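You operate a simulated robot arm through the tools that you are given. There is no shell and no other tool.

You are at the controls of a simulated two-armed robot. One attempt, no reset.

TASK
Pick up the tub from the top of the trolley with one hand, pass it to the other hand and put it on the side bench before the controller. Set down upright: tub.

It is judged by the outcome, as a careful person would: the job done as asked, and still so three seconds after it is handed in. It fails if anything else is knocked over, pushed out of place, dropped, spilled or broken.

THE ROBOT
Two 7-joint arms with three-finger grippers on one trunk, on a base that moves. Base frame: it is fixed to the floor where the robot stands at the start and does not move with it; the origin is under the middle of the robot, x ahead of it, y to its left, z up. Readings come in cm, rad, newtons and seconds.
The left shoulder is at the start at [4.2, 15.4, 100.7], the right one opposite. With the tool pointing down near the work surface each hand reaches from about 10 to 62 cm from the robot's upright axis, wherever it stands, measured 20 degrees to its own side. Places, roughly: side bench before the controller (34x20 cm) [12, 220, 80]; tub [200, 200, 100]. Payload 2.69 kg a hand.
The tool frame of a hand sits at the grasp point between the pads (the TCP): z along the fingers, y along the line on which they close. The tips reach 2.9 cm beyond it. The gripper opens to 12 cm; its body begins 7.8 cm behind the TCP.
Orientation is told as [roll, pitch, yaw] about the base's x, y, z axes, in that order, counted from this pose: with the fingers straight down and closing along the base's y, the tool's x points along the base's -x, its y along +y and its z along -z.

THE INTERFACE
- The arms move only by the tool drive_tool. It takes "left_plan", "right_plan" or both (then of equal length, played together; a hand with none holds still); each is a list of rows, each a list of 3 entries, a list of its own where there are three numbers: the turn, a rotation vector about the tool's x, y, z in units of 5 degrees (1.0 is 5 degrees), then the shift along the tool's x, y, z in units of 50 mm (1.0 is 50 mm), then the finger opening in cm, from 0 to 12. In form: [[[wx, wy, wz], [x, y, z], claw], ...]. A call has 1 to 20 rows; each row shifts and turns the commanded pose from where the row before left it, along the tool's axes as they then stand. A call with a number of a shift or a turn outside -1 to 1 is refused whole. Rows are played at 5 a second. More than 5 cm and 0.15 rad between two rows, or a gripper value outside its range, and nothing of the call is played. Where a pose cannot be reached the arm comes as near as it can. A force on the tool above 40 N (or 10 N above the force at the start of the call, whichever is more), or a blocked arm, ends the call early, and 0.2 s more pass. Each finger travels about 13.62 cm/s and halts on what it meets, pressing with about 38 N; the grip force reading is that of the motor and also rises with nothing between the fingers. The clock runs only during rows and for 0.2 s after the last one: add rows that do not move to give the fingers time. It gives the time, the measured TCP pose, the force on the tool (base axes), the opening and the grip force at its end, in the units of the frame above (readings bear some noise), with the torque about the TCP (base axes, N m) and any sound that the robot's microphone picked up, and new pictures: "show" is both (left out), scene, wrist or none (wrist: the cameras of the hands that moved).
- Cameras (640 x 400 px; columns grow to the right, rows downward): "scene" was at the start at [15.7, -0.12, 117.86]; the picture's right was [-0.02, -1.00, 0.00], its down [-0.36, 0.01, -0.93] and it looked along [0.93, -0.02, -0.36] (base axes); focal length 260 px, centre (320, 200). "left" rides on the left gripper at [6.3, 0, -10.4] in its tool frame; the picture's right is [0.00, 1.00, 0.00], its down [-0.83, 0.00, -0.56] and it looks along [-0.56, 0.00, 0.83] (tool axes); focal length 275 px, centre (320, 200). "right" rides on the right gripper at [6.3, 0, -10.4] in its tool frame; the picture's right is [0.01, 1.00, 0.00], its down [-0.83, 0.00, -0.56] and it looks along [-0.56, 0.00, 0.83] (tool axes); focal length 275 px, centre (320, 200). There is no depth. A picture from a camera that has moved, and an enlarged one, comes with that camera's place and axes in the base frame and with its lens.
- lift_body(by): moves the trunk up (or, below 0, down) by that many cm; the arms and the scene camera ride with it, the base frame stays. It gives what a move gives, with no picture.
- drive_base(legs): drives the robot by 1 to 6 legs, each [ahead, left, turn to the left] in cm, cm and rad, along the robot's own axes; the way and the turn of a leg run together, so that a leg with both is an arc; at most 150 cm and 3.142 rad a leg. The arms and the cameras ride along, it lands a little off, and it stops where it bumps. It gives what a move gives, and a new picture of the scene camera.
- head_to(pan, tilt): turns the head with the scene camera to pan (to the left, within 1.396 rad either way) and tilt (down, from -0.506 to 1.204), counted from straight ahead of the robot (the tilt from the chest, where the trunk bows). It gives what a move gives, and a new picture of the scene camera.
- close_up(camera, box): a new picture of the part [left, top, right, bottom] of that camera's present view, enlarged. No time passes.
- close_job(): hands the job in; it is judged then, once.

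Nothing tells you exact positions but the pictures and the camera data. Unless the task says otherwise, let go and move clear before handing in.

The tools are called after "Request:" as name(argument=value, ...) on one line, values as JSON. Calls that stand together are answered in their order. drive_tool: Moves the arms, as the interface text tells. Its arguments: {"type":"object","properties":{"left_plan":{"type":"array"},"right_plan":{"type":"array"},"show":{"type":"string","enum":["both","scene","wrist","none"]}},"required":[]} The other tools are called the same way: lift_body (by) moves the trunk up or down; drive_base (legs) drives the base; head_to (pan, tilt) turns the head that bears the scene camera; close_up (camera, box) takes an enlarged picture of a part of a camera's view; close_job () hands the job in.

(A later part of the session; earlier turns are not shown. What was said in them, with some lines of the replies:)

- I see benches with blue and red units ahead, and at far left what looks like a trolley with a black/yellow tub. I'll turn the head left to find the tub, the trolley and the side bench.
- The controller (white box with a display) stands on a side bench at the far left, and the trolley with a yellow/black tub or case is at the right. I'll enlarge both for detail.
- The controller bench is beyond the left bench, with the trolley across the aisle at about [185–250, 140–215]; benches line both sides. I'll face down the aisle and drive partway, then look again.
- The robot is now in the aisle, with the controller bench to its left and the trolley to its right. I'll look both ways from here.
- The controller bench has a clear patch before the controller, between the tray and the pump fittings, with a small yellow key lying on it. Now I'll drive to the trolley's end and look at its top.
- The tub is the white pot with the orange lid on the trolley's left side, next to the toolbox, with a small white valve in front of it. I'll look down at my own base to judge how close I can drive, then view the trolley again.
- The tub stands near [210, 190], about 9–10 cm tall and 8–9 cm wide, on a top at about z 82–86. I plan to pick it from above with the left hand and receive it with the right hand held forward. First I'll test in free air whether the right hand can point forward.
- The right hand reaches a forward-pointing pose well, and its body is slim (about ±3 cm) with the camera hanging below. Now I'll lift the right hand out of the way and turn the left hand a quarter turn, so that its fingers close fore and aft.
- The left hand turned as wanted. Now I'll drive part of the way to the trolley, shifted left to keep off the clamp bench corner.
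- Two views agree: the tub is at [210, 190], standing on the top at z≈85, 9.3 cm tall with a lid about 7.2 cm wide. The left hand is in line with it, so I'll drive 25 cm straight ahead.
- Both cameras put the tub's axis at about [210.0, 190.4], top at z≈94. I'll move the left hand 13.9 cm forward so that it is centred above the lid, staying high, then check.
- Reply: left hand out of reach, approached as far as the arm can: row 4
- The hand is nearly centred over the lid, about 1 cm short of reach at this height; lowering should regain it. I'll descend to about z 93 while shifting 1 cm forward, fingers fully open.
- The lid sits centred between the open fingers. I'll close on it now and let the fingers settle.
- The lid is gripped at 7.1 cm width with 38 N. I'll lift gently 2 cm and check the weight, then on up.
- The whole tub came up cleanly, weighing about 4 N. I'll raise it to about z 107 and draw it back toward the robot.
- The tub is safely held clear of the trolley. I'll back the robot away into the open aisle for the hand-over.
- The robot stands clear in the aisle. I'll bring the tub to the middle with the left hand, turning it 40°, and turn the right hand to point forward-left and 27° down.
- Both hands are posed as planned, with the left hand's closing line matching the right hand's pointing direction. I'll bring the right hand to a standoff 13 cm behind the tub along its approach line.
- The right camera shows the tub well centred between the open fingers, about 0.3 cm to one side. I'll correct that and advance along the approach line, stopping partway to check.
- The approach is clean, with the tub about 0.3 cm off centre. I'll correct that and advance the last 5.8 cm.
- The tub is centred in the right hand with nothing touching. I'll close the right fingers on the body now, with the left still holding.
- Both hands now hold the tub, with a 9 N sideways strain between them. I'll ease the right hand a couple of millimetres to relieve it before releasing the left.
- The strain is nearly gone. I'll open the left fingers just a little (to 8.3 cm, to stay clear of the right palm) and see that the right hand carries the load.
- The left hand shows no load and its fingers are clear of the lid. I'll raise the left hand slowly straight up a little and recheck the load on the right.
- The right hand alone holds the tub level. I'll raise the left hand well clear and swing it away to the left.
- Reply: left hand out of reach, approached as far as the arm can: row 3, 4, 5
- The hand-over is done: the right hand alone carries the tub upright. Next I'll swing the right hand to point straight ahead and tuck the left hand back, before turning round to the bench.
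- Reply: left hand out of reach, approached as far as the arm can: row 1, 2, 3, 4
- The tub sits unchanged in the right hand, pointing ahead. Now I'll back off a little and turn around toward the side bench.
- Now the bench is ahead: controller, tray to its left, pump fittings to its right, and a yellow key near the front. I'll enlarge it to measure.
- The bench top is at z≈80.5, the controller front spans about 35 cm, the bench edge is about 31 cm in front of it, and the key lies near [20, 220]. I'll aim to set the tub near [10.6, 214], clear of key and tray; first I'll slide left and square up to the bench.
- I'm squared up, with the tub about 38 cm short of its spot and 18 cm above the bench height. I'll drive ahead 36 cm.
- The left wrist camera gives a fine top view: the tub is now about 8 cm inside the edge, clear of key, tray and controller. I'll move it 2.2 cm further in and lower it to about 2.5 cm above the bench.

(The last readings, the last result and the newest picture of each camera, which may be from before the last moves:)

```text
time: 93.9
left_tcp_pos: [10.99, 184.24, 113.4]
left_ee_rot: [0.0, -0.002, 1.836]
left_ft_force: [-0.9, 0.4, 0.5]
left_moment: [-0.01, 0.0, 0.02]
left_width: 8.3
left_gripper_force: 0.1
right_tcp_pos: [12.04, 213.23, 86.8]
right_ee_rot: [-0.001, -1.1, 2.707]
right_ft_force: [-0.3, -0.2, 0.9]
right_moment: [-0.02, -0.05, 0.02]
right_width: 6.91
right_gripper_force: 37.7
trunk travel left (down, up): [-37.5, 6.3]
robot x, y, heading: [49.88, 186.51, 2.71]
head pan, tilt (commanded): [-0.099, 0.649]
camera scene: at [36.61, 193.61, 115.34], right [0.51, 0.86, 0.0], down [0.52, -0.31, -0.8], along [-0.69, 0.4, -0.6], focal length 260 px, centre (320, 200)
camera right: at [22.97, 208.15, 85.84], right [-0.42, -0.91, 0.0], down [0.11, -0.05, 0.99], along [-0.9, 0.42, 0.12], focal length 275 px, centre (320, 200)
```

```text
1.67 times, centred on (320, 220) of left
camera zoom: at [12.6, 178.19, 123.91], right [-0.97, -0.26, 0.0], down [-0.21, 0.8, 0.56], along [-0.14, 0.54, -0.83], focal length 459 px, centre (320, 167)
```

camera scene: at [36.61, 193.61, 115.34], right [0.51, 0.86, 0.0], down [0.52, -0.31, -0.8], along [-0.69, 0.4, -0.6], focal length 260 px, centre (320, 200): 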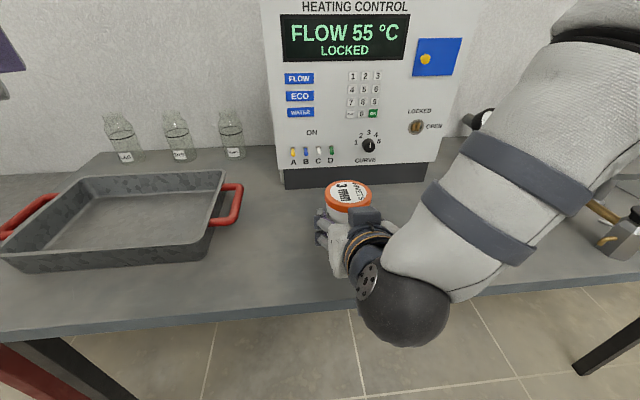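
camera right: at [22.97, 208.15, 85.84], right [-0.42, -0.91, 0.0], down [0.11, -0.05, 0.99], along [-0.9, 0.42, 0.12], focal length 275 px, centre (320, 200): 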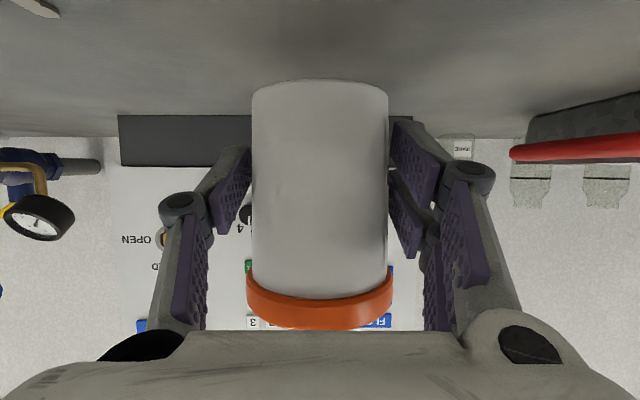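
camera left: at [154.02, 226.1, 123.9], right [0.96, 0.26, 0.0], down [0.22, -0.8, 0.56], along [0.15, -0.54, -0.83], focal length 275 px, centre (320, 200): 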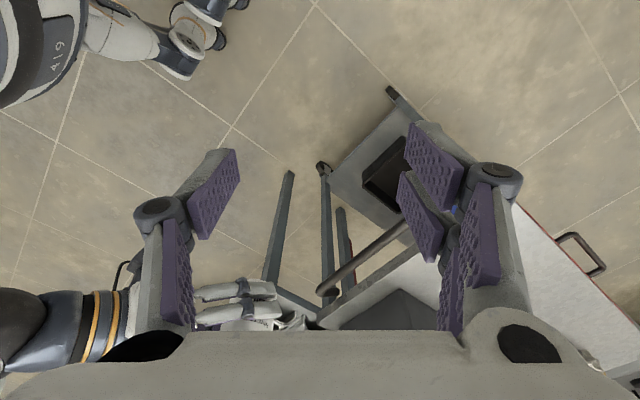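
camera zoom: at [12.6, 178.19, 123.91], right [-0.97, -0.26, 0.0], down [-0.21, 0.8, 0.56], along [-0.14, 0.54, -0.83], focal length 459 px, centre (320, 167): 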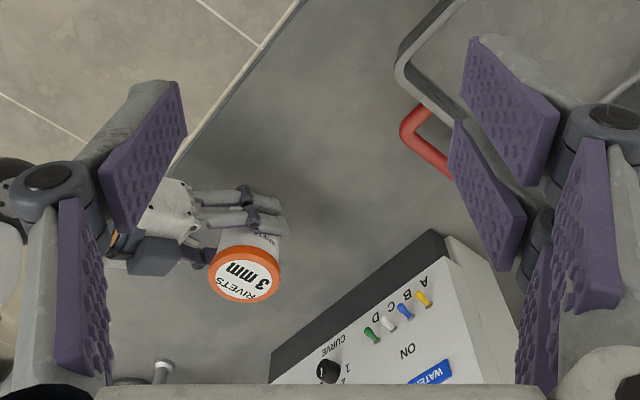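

The tub hangs about 2 cm above the bench, centred before the controller. I'll lower it slowly toward contact, watching the force.

Request:
drive_tool(right_plan=[[[0, 0, 0], [0.089, 0, 0.0455], 4], [[0, 0, 0], [0.089, 0, 0.0455], 4], [[0, 0, 0], [0.089, 0, 0.0455], 4], [[0, 0, 0], [0.027, 0, 0.0136], 4], [[0, 0, 0], [0.027, 0, 0.0136], 4], [[0, 0, 0], [0, 0, 0], 4]], show="both")

```text
time: 95.3
left_tcp_pos: [10.97, 184.25, 113.37]
left_ee_rot: [0.001, -0.001, 1.836]
left_ft_force: [1.1, -0.2, 0.0]
left_moment: [0.0, -0.01, -0.03]
left_width: 8.32
left_gripper_force: 0.1
right_tcp_pos: [11.82, 213.07, 85.01]
right_ee_rot: [-0.001, -1.099, 2.709]
right_ft_force: [0.2, -0.9, 0.2]
right_moment: [-0.03, -0.04, 0.01]
right_width: 6.93
right_gripper_force: 37.9
trunk travel left (down, up): [-37.5, 6.3]
robot x, y, heading: [49.82, 186.42, 2.709]
head pan, tilt (commanded): [-0.099, 0.649]
camera scene: at [36.6, 193.61, 115.33], right [0.51, 0.86, 0.0], down [0.52, -0.31, -0.8], along [-0.69, 0.4, -0.6], focal length 260 px, centre (320, 200)
camera right: at [22.9, 208.04, 84.1], right [-0.42, -0.91, 0.0], down [0.11, -0.05, 0.99], along [-0.9, 0.42, 0.12], focal length 275 px, centre (320, 200)
```

scene: 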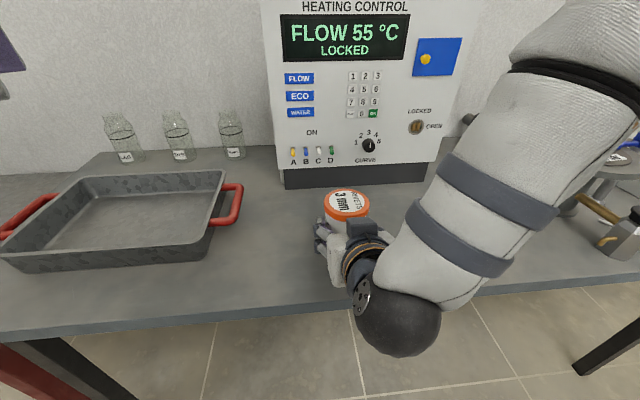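
right: 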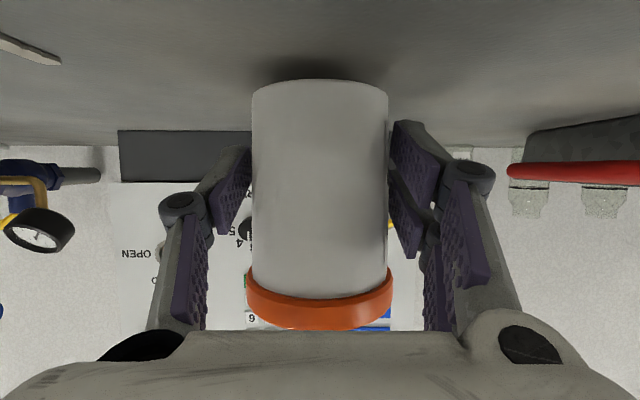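

No contact yet at TCP z 85.0; the shadow under the tub is tightening. I'll continue down in small steps.

Request:
drive_tool(right_plan=[[[0, 0, 0], [0.018, 0, 0.0091], 4], [[0, 0, 0], [0.018, 0, 0.0091], 4], [[0, 0, 0], [0.018, 0, 0.0091], 4], [[0, 0, 0], [0, 0, 0], 4]], show="wrist")

```text
time: 96.3
left_tcp_pos: [10.92, 184.11, 113.36]
left_ee_rot: [-0.001, -0.001, 1.835]
left_ft_force: [-0.6, -0.2, -0.3]
left_moment: [0.01, 0.02, 0.01]
left_width: 8.31
left_gripper_force: 0.0
right_tcp_pos: [12.08, 213.08, 84.78]
right_ee_rot: [0.0, -1.1, 2.71]
right_ft_force: [0.9, 0.0, 0.4]
right_moment: [-0.07, -0.06, -0.02]
right_width: 6.94
right_gripper_force: 38.0
trunk travel left (down, up): [-37.5, 6.3]
robot x, y, heading: [49.43, 186.54, 2.711]
head pan, tilt (commanded): [-0.099, 0.649]
camera right: at [22.99, 208.06, 83.79], right [-0.42, -0.91, 0.0], down [0.11, -0.05, 0.99], along [-0.9, 0.42, 0.12], focal length 275 px, centre (320, 200)
```

right: 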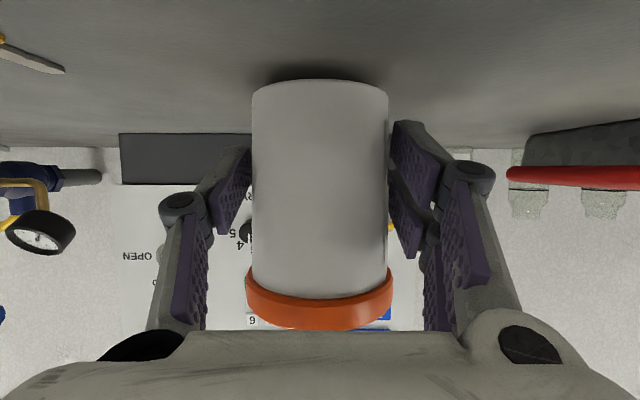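

Request:
drive_tool(right_plan=[[[0, 0, 0], [0.018, 0, 0.0091], 4], [[0, 0, 0], [0.018, 0, 0.0091], 4], [[0, 0, 0], [0.018, 0, 0.0091], 4], [[0, 0, 0], [0, 0, 0], 4]], show="wrist")

```text
time: 97.3
left_tcp_pos: [10.83, 184.27, 113.35]
left_ee_rot: [-0.001, -0.002, 1.837]
left_ft_force: [-0.1, -1.3, 0.6]
left_moment: [-0.01, -0.05, -0.02]
left_width: 8.29
left_gripper_force: 0.1
right_tcp_pos: [11.93, 213.03, 84.51]
right_ee_rot: [0.0, -1.098, 2.709]
right_ft_force: [0.9, -0.2, 0.1]
right_moment: [-0.02, -0.06, 0.03]
right_width: 6.91
right_gripper_force: 37.9
trunk travel left (down, up): [-37.5, 6.3]
robot x, y, heading: [50.05, 186.67, 2.712]
head pan, tilt (commanded): [-0.099, 0.649]
camera right: at [22.9, 208.01, 83.55], right [-0.42, -0.91, 0.0], down [0.11, -0.05, 0.99], along [-0.9, 0.42, 0.12], focal length 275 px, centre (320, 200)
```

right: 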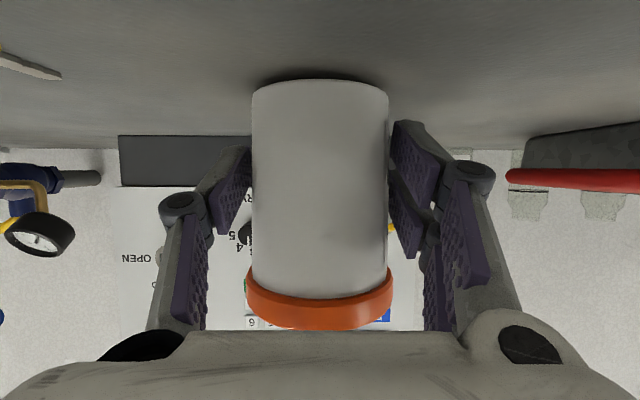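

Request:
drive_tool(right_plan=[[[0, 0, 0], [0.018, 0, 0.0091], 4], [[0, 0, 0], [0.018, 0, 0.0091], 4], [[0, 0, 0], [0.018, 0, 0.0091], 4], [[0, 0, 0], [0, 0, 0], 4]], show="wrist")

```text
time: 98.3
left_tcp_pos: [10.8, 184.17, 113.36]
left_ee_rot: [-0.002, -0.002, 1.838]
left_ft_force: [-0.6, 0.3, -0.5]
left_moment: [-0.02, 0.01, 0.03]
left_width: 8.3
left_gripper_force: 0.0
right_tcp_pos: [11.86, 213.11, 84.21]
right_ee_rot: [0.002, -1.1, 2.706]
right_ft_force: [-1.0, -0.1, 0.0]
right_moment: [0.0, -0.03, 0.01]
right_width: 6.92
right_gripper_force: 38.1
trunk travel left (down, up): [-37.5, 6.3]
robot x, y, heading: [49.88, 186.66, 2.709]
head pan, tilt (commanded): [-0.099, 0.649]
camera right: at [22.9, 208.03, 83.32], right [-0.42, -0.91, 0.0], down [0.11, -0.05, 0.99], along [-0.9, 0.42, 0.12], focal length 275 px, centre (320, 200)
```

right: 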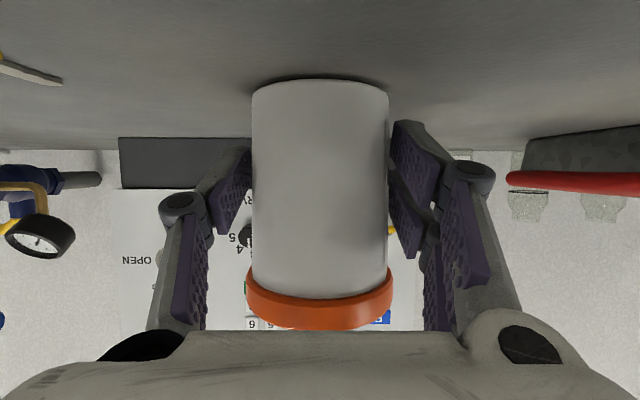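

Request:
drive_tool(right_plan=[[[0, 0, 0], [0.018, 0, 0.0091], 4], [[0, 0, 0], [0.018, 0, 0.0091], 4], [[0, 0, 0], [0.018, 0, 0.0091], 4], [[0, 0, 0], [0, 0, 0], 4]], show="wrist")

Request:
close_up(camera="right", box=[220, 50, 420, 150])

```text
time: 99.3
left_tcp_pos: [10.92, 184.23, 113.48]
left_ee_rot: [0.002, -0.003, 1.837]
left_ft_force: [-0.1, 0.1, -0.5]
left_moment: [0.02, -0.01, -0.02]
left_width: 8.29
left_gripper_force: 0.0
right_tcp_pos: [11.91, 213.16, 84.18]
right_ee_rot: [0.002, -1.105, 2.707]
right_ft_force: [-1.3, -0.6, 14.6]
right_moment: [0.01, -0.24, -0.03]
right_width: 6.9
right_gripper_force: 38.0
trunk travel left (down, up): [-37.5, 6.3]
robot x, y, heading: [49.51, 186.32, 2.706]
head pan, tilt (commanded): [-0.099, 0.649]
camera right: at [22.89, 208.11, 83.07], right [-0.42, -0.91, 0.0], down [0.11, -0.06, 0.99], along [-0.9, 0.42, 0.12], focal length 275 px, centre (320, 200)
```

right: 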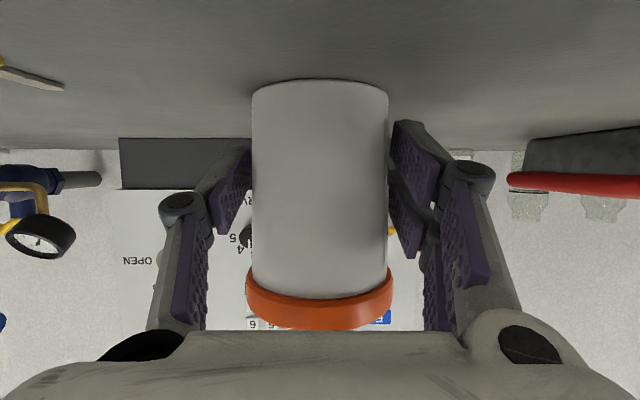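

```text
3.20 times, centred on (320, 100) of right
camera zoom: at [22.89, 208.11, 83.07], right [-0.42, -0.91, 0.0], down [0.11, -0.06, 0.99], along [-0.9, 0.42, 0.12], focal length 881 px, centre (320, 520)
```

zoom: 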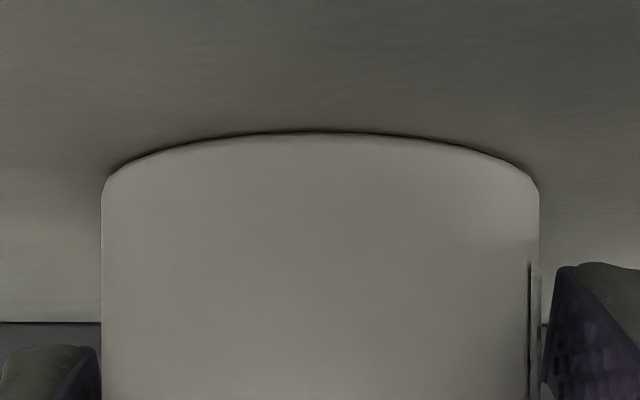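

The tub has touched down (14.6 N upward, nearly under the grasp). I'll ease off about a millimetre to reduce the press before releasing.

Request:
drive_tool(right_plan=[[[0, 0, 0], [-0.018, 0, -0.0091], 4], [[0, 0, 0], [-0.006, 0, -0.003], 4], [[0, 0, 0], [0, 0, 0], 4]], show="none")

```text
time: 100.1
left_tcp_pos: [10.97, 184.22, 113.38]
left_ee_rot: [-0.001, -0.003, 1.837]
left_ft_force: [1.0, -0.4, 0.0]
left_moment: [-0.02, -0.01, 0.01]
left_width: 8.33
left_gripper_force: 0.0
right_tcp_pos: [11.88, 213.06, 84.18]
right_ee_rot: [0.003, -1.101, 2.705]
right_ft_force: [-4.8, 3.9, 11.8]
right_moment: [0.36, 0.75, -0.04]
right_width: 6.94
right_gripper_force: 37.4
trunk travel left (down, up): [-37.5, 6.3]
robot x, y, heading: [50.09, 186.57, 2.712]
head pan, tilt (commanded): [-0.099, 0.649]
```

Request:
drive_tool(right_plan=[[[0, 0, 0], [-0.018, 0, -0.0091], 4], [[0, 0, 0], [0, 0, 0], 4]], show="none")

```text
time: 100.7
left_tcp_pos: [10.9, 184.24, 113.35]
left_ee_rot: [-0.001, -0.001, 1.835]
left_ft_force: [0.9, 0.3, -0.3]
left_moment: [0.0, 0.0, -0.01]
left_width: 8.3
left_gripper_force: 0.0
right_tcp_pos: [11.87, 213.04, 84.04]
right_ee_rot: [0.001, -1.099, 2.708]
right_ft_force: [-3.8, 1.2, 9.3]
right_moment: [0.23, 0.6, -0.04]
right_width: 6.92
right_gripper_force: 38.3
trunk travel left (down, up): [-37.5, 6.3]
robot x, y, heading: [49.55, 186.55, 2.71]
head pan, tilt (commanded): [-0.099, 0.649]
```

Request:
drive_tool(right_plan=[[[0, 0, 0], [-0.018, 0, -0.0091], 4], [[0, 0, 0], [-0.009, 0, -0.0045], 4], [[0, 0, 0], [0, 0, 0], 4]], show="none")

```text
time: 101.5
left_tcp_pos: [10.9, 184.17, 113.38]
left_ee_rot: [0.001, -0.003, 1.837]
left_ft_force: [0.0, 1.9, 0.0]
left_moment: [0.01, -0.03, -0.02]
left_width: 8.32
left_gripper_force: 0.0
right_tcp_pos: [11.88, 212.99, 84.07]
right_ee_rot: [0.0, -1.095, 2.709]
right_ft_force: [-1.3, -0.2, 0.3]
right_moment: [-0.01, -0.03, 0.0]
right_width: 6.91
right_gripper_force: 38.0
trunk travel left (down, up): [-37.5, 6.3]
robot x, y, heading: [49.52, 186.37, 2.71]
head pan, tilt (commanded): [-0.099, 0.649]
```

The load is now relieved; the tub is within about a millimetre of the bench. I'll lower it a hair for light contact, then open the fingers gently.

Request:
drive_tool(right_plan=[[[0, 0, 0], [0.012, 0, 0.006], 4], [[0, 0, 0], [0, 0, 0], 4]], show="none")

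```text
time: 102.1
left_tcp_pos: [11.05, 184.13, 113.34]
left_ee_rot: [-0.001, -0.001, 1.834]
left_ft_force: [-0.3, -0.4, -0.1]
left_moment: [-0.02, -0.01, -0.02]
left_width: 8.29
left_gripper_force: 0.2
right_tcp_pos: [11.82, 213.13, 83.99]
right_ee_rot: [-0.001, -1.101, 2.707]
right_ft_force: [0.5, -0.5, 0.2]
right_moment: [0.03, 0.02, 0.02]
right_width: 6.93
right_gripper_force: 37.5
trunk travel left (down, up): [-37.5, 6.3]
robot x, y, heading: [49.82, 186.24, 2.711]
head pan, tilt (commanded): [-0.099, 0.649]
```

Request:
drive_tool(right_plan=[[[0, 0, 0], [0.012, 0, 0.006], 4], [[0, 0, 0], [0, 0, 0], 4]], show="wrist")

Request:
close_up(camera="right", box=[220, 50, 420, 150])

```text
time: 102.7
left_tcp_pos: [10.94, 184.14, 113.43]
left_ee_rot: [0.0, -0.003, 1.835]
left_ft_force: [0.3, -0.7, -0.3]
left_moment: [0.0, 0.03, -0.02]
left_width: 8.31
left_gripper_force: 0.0
right_tcp_pos: [11.76, 213.05, 84.11]
right_ee_rot: [0.0, -1.099, 2.707]
right_ft_force: [1.4, 0.1, 1.8]
right_moment: [0.04, 0.09, 0.05]
right_width: 6.91
right_gripper_force: 37.9
trunk travel left (down, up): [-37.5, 6.3]
robot x, y, heading: [49.73, 186.21, 2.702]
head pan, tilt (commanded): [-0.099, 0.649]
camera right: at [22.91, 208.11, 83.13], right [-0.42, -0.91, 0.0], down [0.11, -0.05, 0.99], along [-0.9, 0.42, 0.12], focal length 275 px, centre (320, 200)
```

right: 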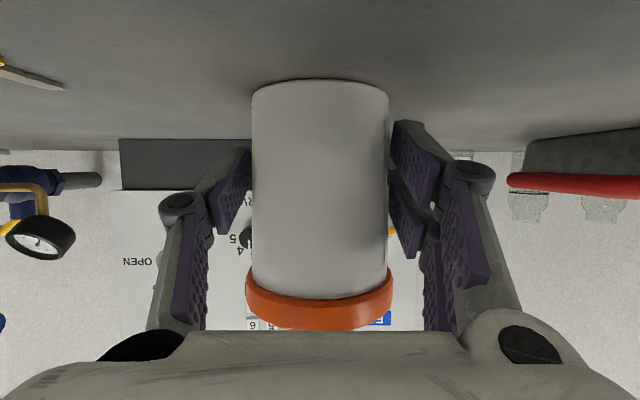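

```text
3.20 times, centred on (320, 100) of right
camera zoom: at [22.91, 208.11, 83.13], right [-0.42, -0.91, 0.0], down [0.11, -0.05, 0.99], along [-0.9, 0.42, 0.12], focal length 881 px, centre (320, 520)
```

zoom: 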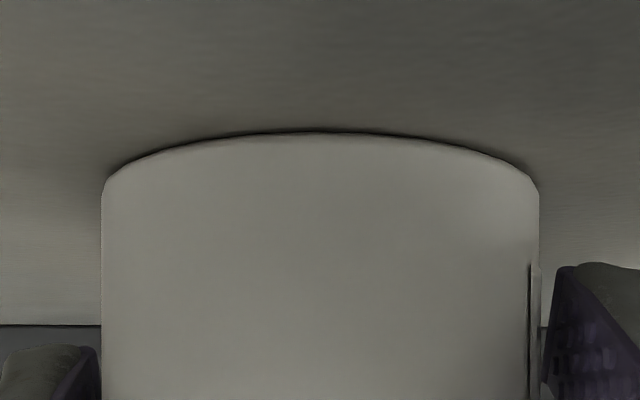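

Light contact at 1.8 N with no gap under the tub. I'll open the right fingers moderately, keeping well away from the key.

Request:
drive_tool(right_plan=[[[0, 0, 0], [0, 0, 0], 7.2], [[0, 0, 0], [0, 0, 0], 7.6], [[0, 0, 0], [0, 0, 0], 8.2], [[0, 0, 0], [0, 0, 0], 9], [[0, 0, 0], [0, 0, 0], 9.6], [[0, 0, 0], [0, 0, 0], 9.6]], show="both")

```text
time: 104.1
left_tcp_pos: [10.9, 184.2, 113.41]
left_ee_rot: [-0.001, -0.001, 1.834]
left_ft_force: [-0.2, 1.0, -0.1]
left_moment: [-0.01, -0.04, -0.02]
left_width: 8.3
left_gripper_force: 0.1
right_tcp_pos: [11.93, 213.12, 84.02]
right_ee_rot: [0.0, -1.1, 2.707]
right_ft_force: [0.4, 1.3, -0.5]
right_moment: [0.02, -0.02, -0.03]
right_width: 9.61
right_gripper_force: 0.0
trunk travel left (down, up): [-37.5, 6.3]
robot x, y, heading: [49.85, 186.46, 2.708]
head pan, tilt (commanded): [-0.099, 0.649]
camera scene: at [36.62, 193.6, 115.34], right [0.51, 0.86, 0.0], down [0.52, -0.31, -0.8], along [-0.69, 0.4, -0.6], focal length 260 px, centre (320, 200)
camera right: at [22.9, 208.12, 83.12], right [-0.42, -0.91, 0.0], down [0.11, -0.05, 0.99], along [-0.9, 0.42, 0.12], focal length 275 px, centre (320, 200)
```

scene: 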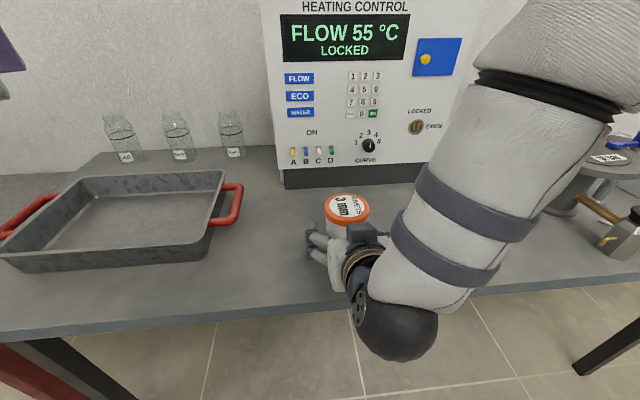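
right: 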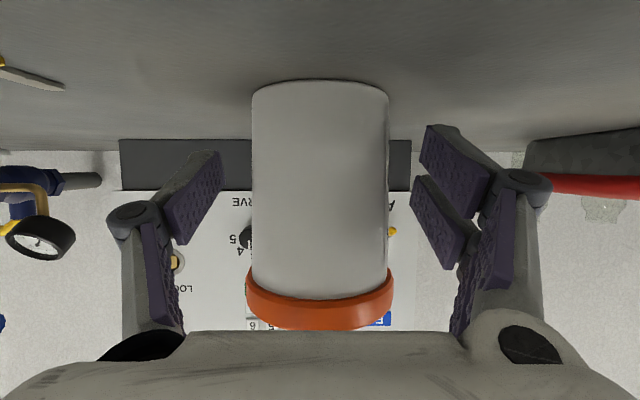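

The tub stands free between the open fingers. I'll withdraw the hand 8 cm back along its own axis, then check.

Request:
drive_tool(right_plan=[[[0, 0, 0], [0, 0, -0.2], 9.6], [[0, 0, 0], [0, 0, -0.3], 9.6], [[0, 0, 0], [0, 0, -0.4], 9.6], [[0, 0, 0], [0, 0, -0.4], 9.6], [[0, 0, 0], [0, 0, -0.3], 9.6], [[0, 0, 0], [0, 0, 0], 9.6]], show="both")

```text
time: 105.5
left_tcp_pos: [11.0, 184.28, 113.3]
left_ee_rot: [-0.001, 0.001, 1.836]
left_ft_force: [-0.3, -0.6, -1.2]
left_moment: [-0.02, 0.0, 0.0]
left_width: 8.32
left_gripper_force: 0.0
right_tcp_pos: [15.95, 209.54, 87.56]
right_ee_rot: [0.001, -1.1, 2.708]
right_ft_force: [-0.4, 0.5, -0.3]
right_moment: [0.01, 0.01, 0.02]
right_width: 9.59
right_gripper_force: 0.1
right hand out of reach, approached as far as the arm can: row 4, 5
trunk travel left (down, up): [-37.5, 6.3]
robot x, y, heading: [49.97, 186.52, 2.704]
head pan, tilt (commanded): [-0.099, 0.649]
camera scene: at [36.61, 193.6, 115.33], right [0.51, 0.86, 0.0], down [0.52, -0.31, -0.8], along [-0.69, 0.4, -0.6], focal length 260 px, centre (320, 200)
camera right: at [26.94, 204.39, 86.52], right [-0.42, -0.91, 0.0], down [0.11, -0.05, 0.99], along [-0.9, 0.42, 0.12], focal length 275 px, centre (320, 200)
```

scene: 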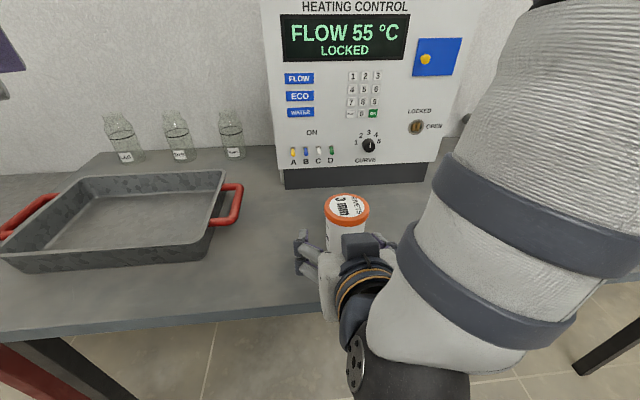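
right: 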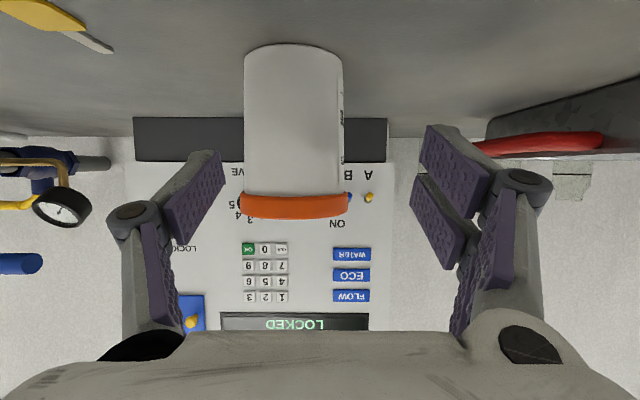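

The tub stays put and the hand is behind it, at its retraction limit. I'll drive the base straight back to move clear.

Request:
drive_base(legs=[[-45, 0, 0]])

Request:
head_to(pan=-0.1, tilt=0.45)

```text
time: 108.2
left_tcp_pos: [51.39, 165.62, 113.4]
left_ee_rot: [-0.001, -0.003, 1.831]
left_ft_force: [0.2, -0.4, -0.3]
left_moment: [-0.01, 0.03, 0.01]
left_width: 8.3
left_gripper_force: 0.0
right_tcp_pos: [56.59, 190.92, 87.43]
right_ee_rot: [-0.001, -1.1, 2.702]
right_ft_force: [0.7, 0.3, 0.2]
right_moment: [-0.02, 0.0, -0.02]
right_width: 9.6
right_gripper_force: 0.1
trunk travel left (down, up): [-37.5, 6.3]
robot x, y, heading: [90.18, 167.52, 2.707]
head pan, tilt (commanded): [-0.099, 0.649]
camera scene: at [77.12, 174.83, 115.34], right [0.51, 0.86, 0.0], down [0.52, -0.31, -0.8], along [-0.68, 0.41, -0.6], focal length 260 px, centre (320, 200)
```

scene: 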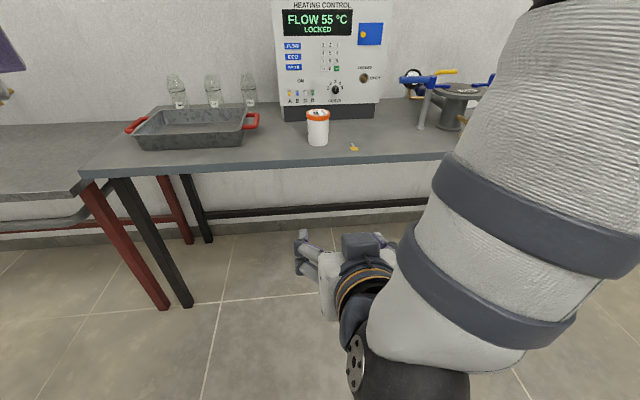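

```text
time: 108.9
left_tcp_pos: [51.32, 165.64, 113.51]
left_ee_rot: [0.001, -0.001, 1.83]
left_ft_force: [0.1, 0.0, -0.2]
left_moment: [-0.01, 0.0, 0.01]
left_width: 8.33
left_gripper_force: 0.1
right_tcp_pos: [56.48, 190.78, 87.48]
right_ee_rot: [0.0, -1.099, 2.703]
right_ft_force: [-0.2, -0.4, 0.1]
right_moment: [0.0, -0.02, 0.01]
right_width: 9.59
right_gripper_force: 0.1
trunk travel left (down, up): [-37.5, 6.3]
robot x, y, heading: [90.17, 167.33, 2.706]
head pan, tilt (commanded): [-0.099, 0.45]
camera scene: at [76.64, 175.11, 117.11], right [0.51, 0.86, 0.0], down [0.37, -0.22, -0.9], along [-0.77, 0.46, -0.44], focal length 260 px, centre (320, 200)
```

scene: 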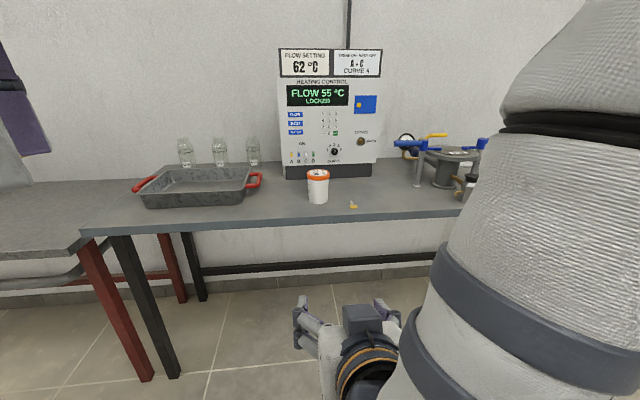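

Request:
close_up(camera="scene", box=[230, 120, 410, 240])

```text
3.33 times, centred on (320, 180) of scene
camera zoom: at [76.64, 175.11, 117.11], right [0.51, 0.86, 0.0], down [0.37, -0.22, -0.9], along [-0.77, 0.46, -0.44], focal length 865 px, centre (320, 267)
```

zoom: 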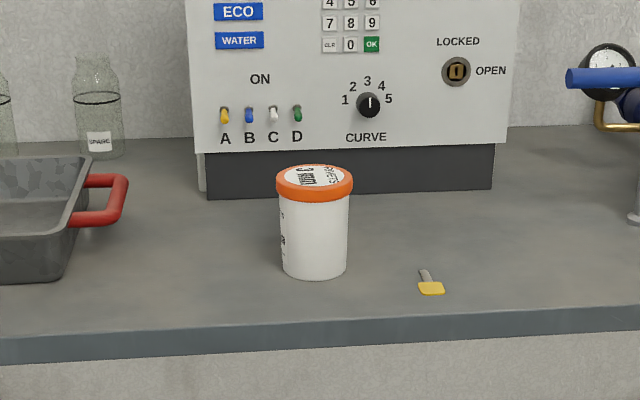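

The tub stands upright on the bench in front of the controller, with the key, tray, bottles and fittings where they were, and both hands clear. I'm handing the job in.

Request:
close_job()

```text
The job is handed in.
```

The tub is standing upright on the side bench in front of the controller. I picked it up from the trolley with the left hand, passed it to the right hand in mid-air, and set it down with the right.

It sits at about [12, 213], roughly 10 cm in from the bench edge. In the last picture the yellow key, the tray, the bottles and the pump fittings were all where they had been. I opened the hand, backed both hands clear of the bench and handed the job in.
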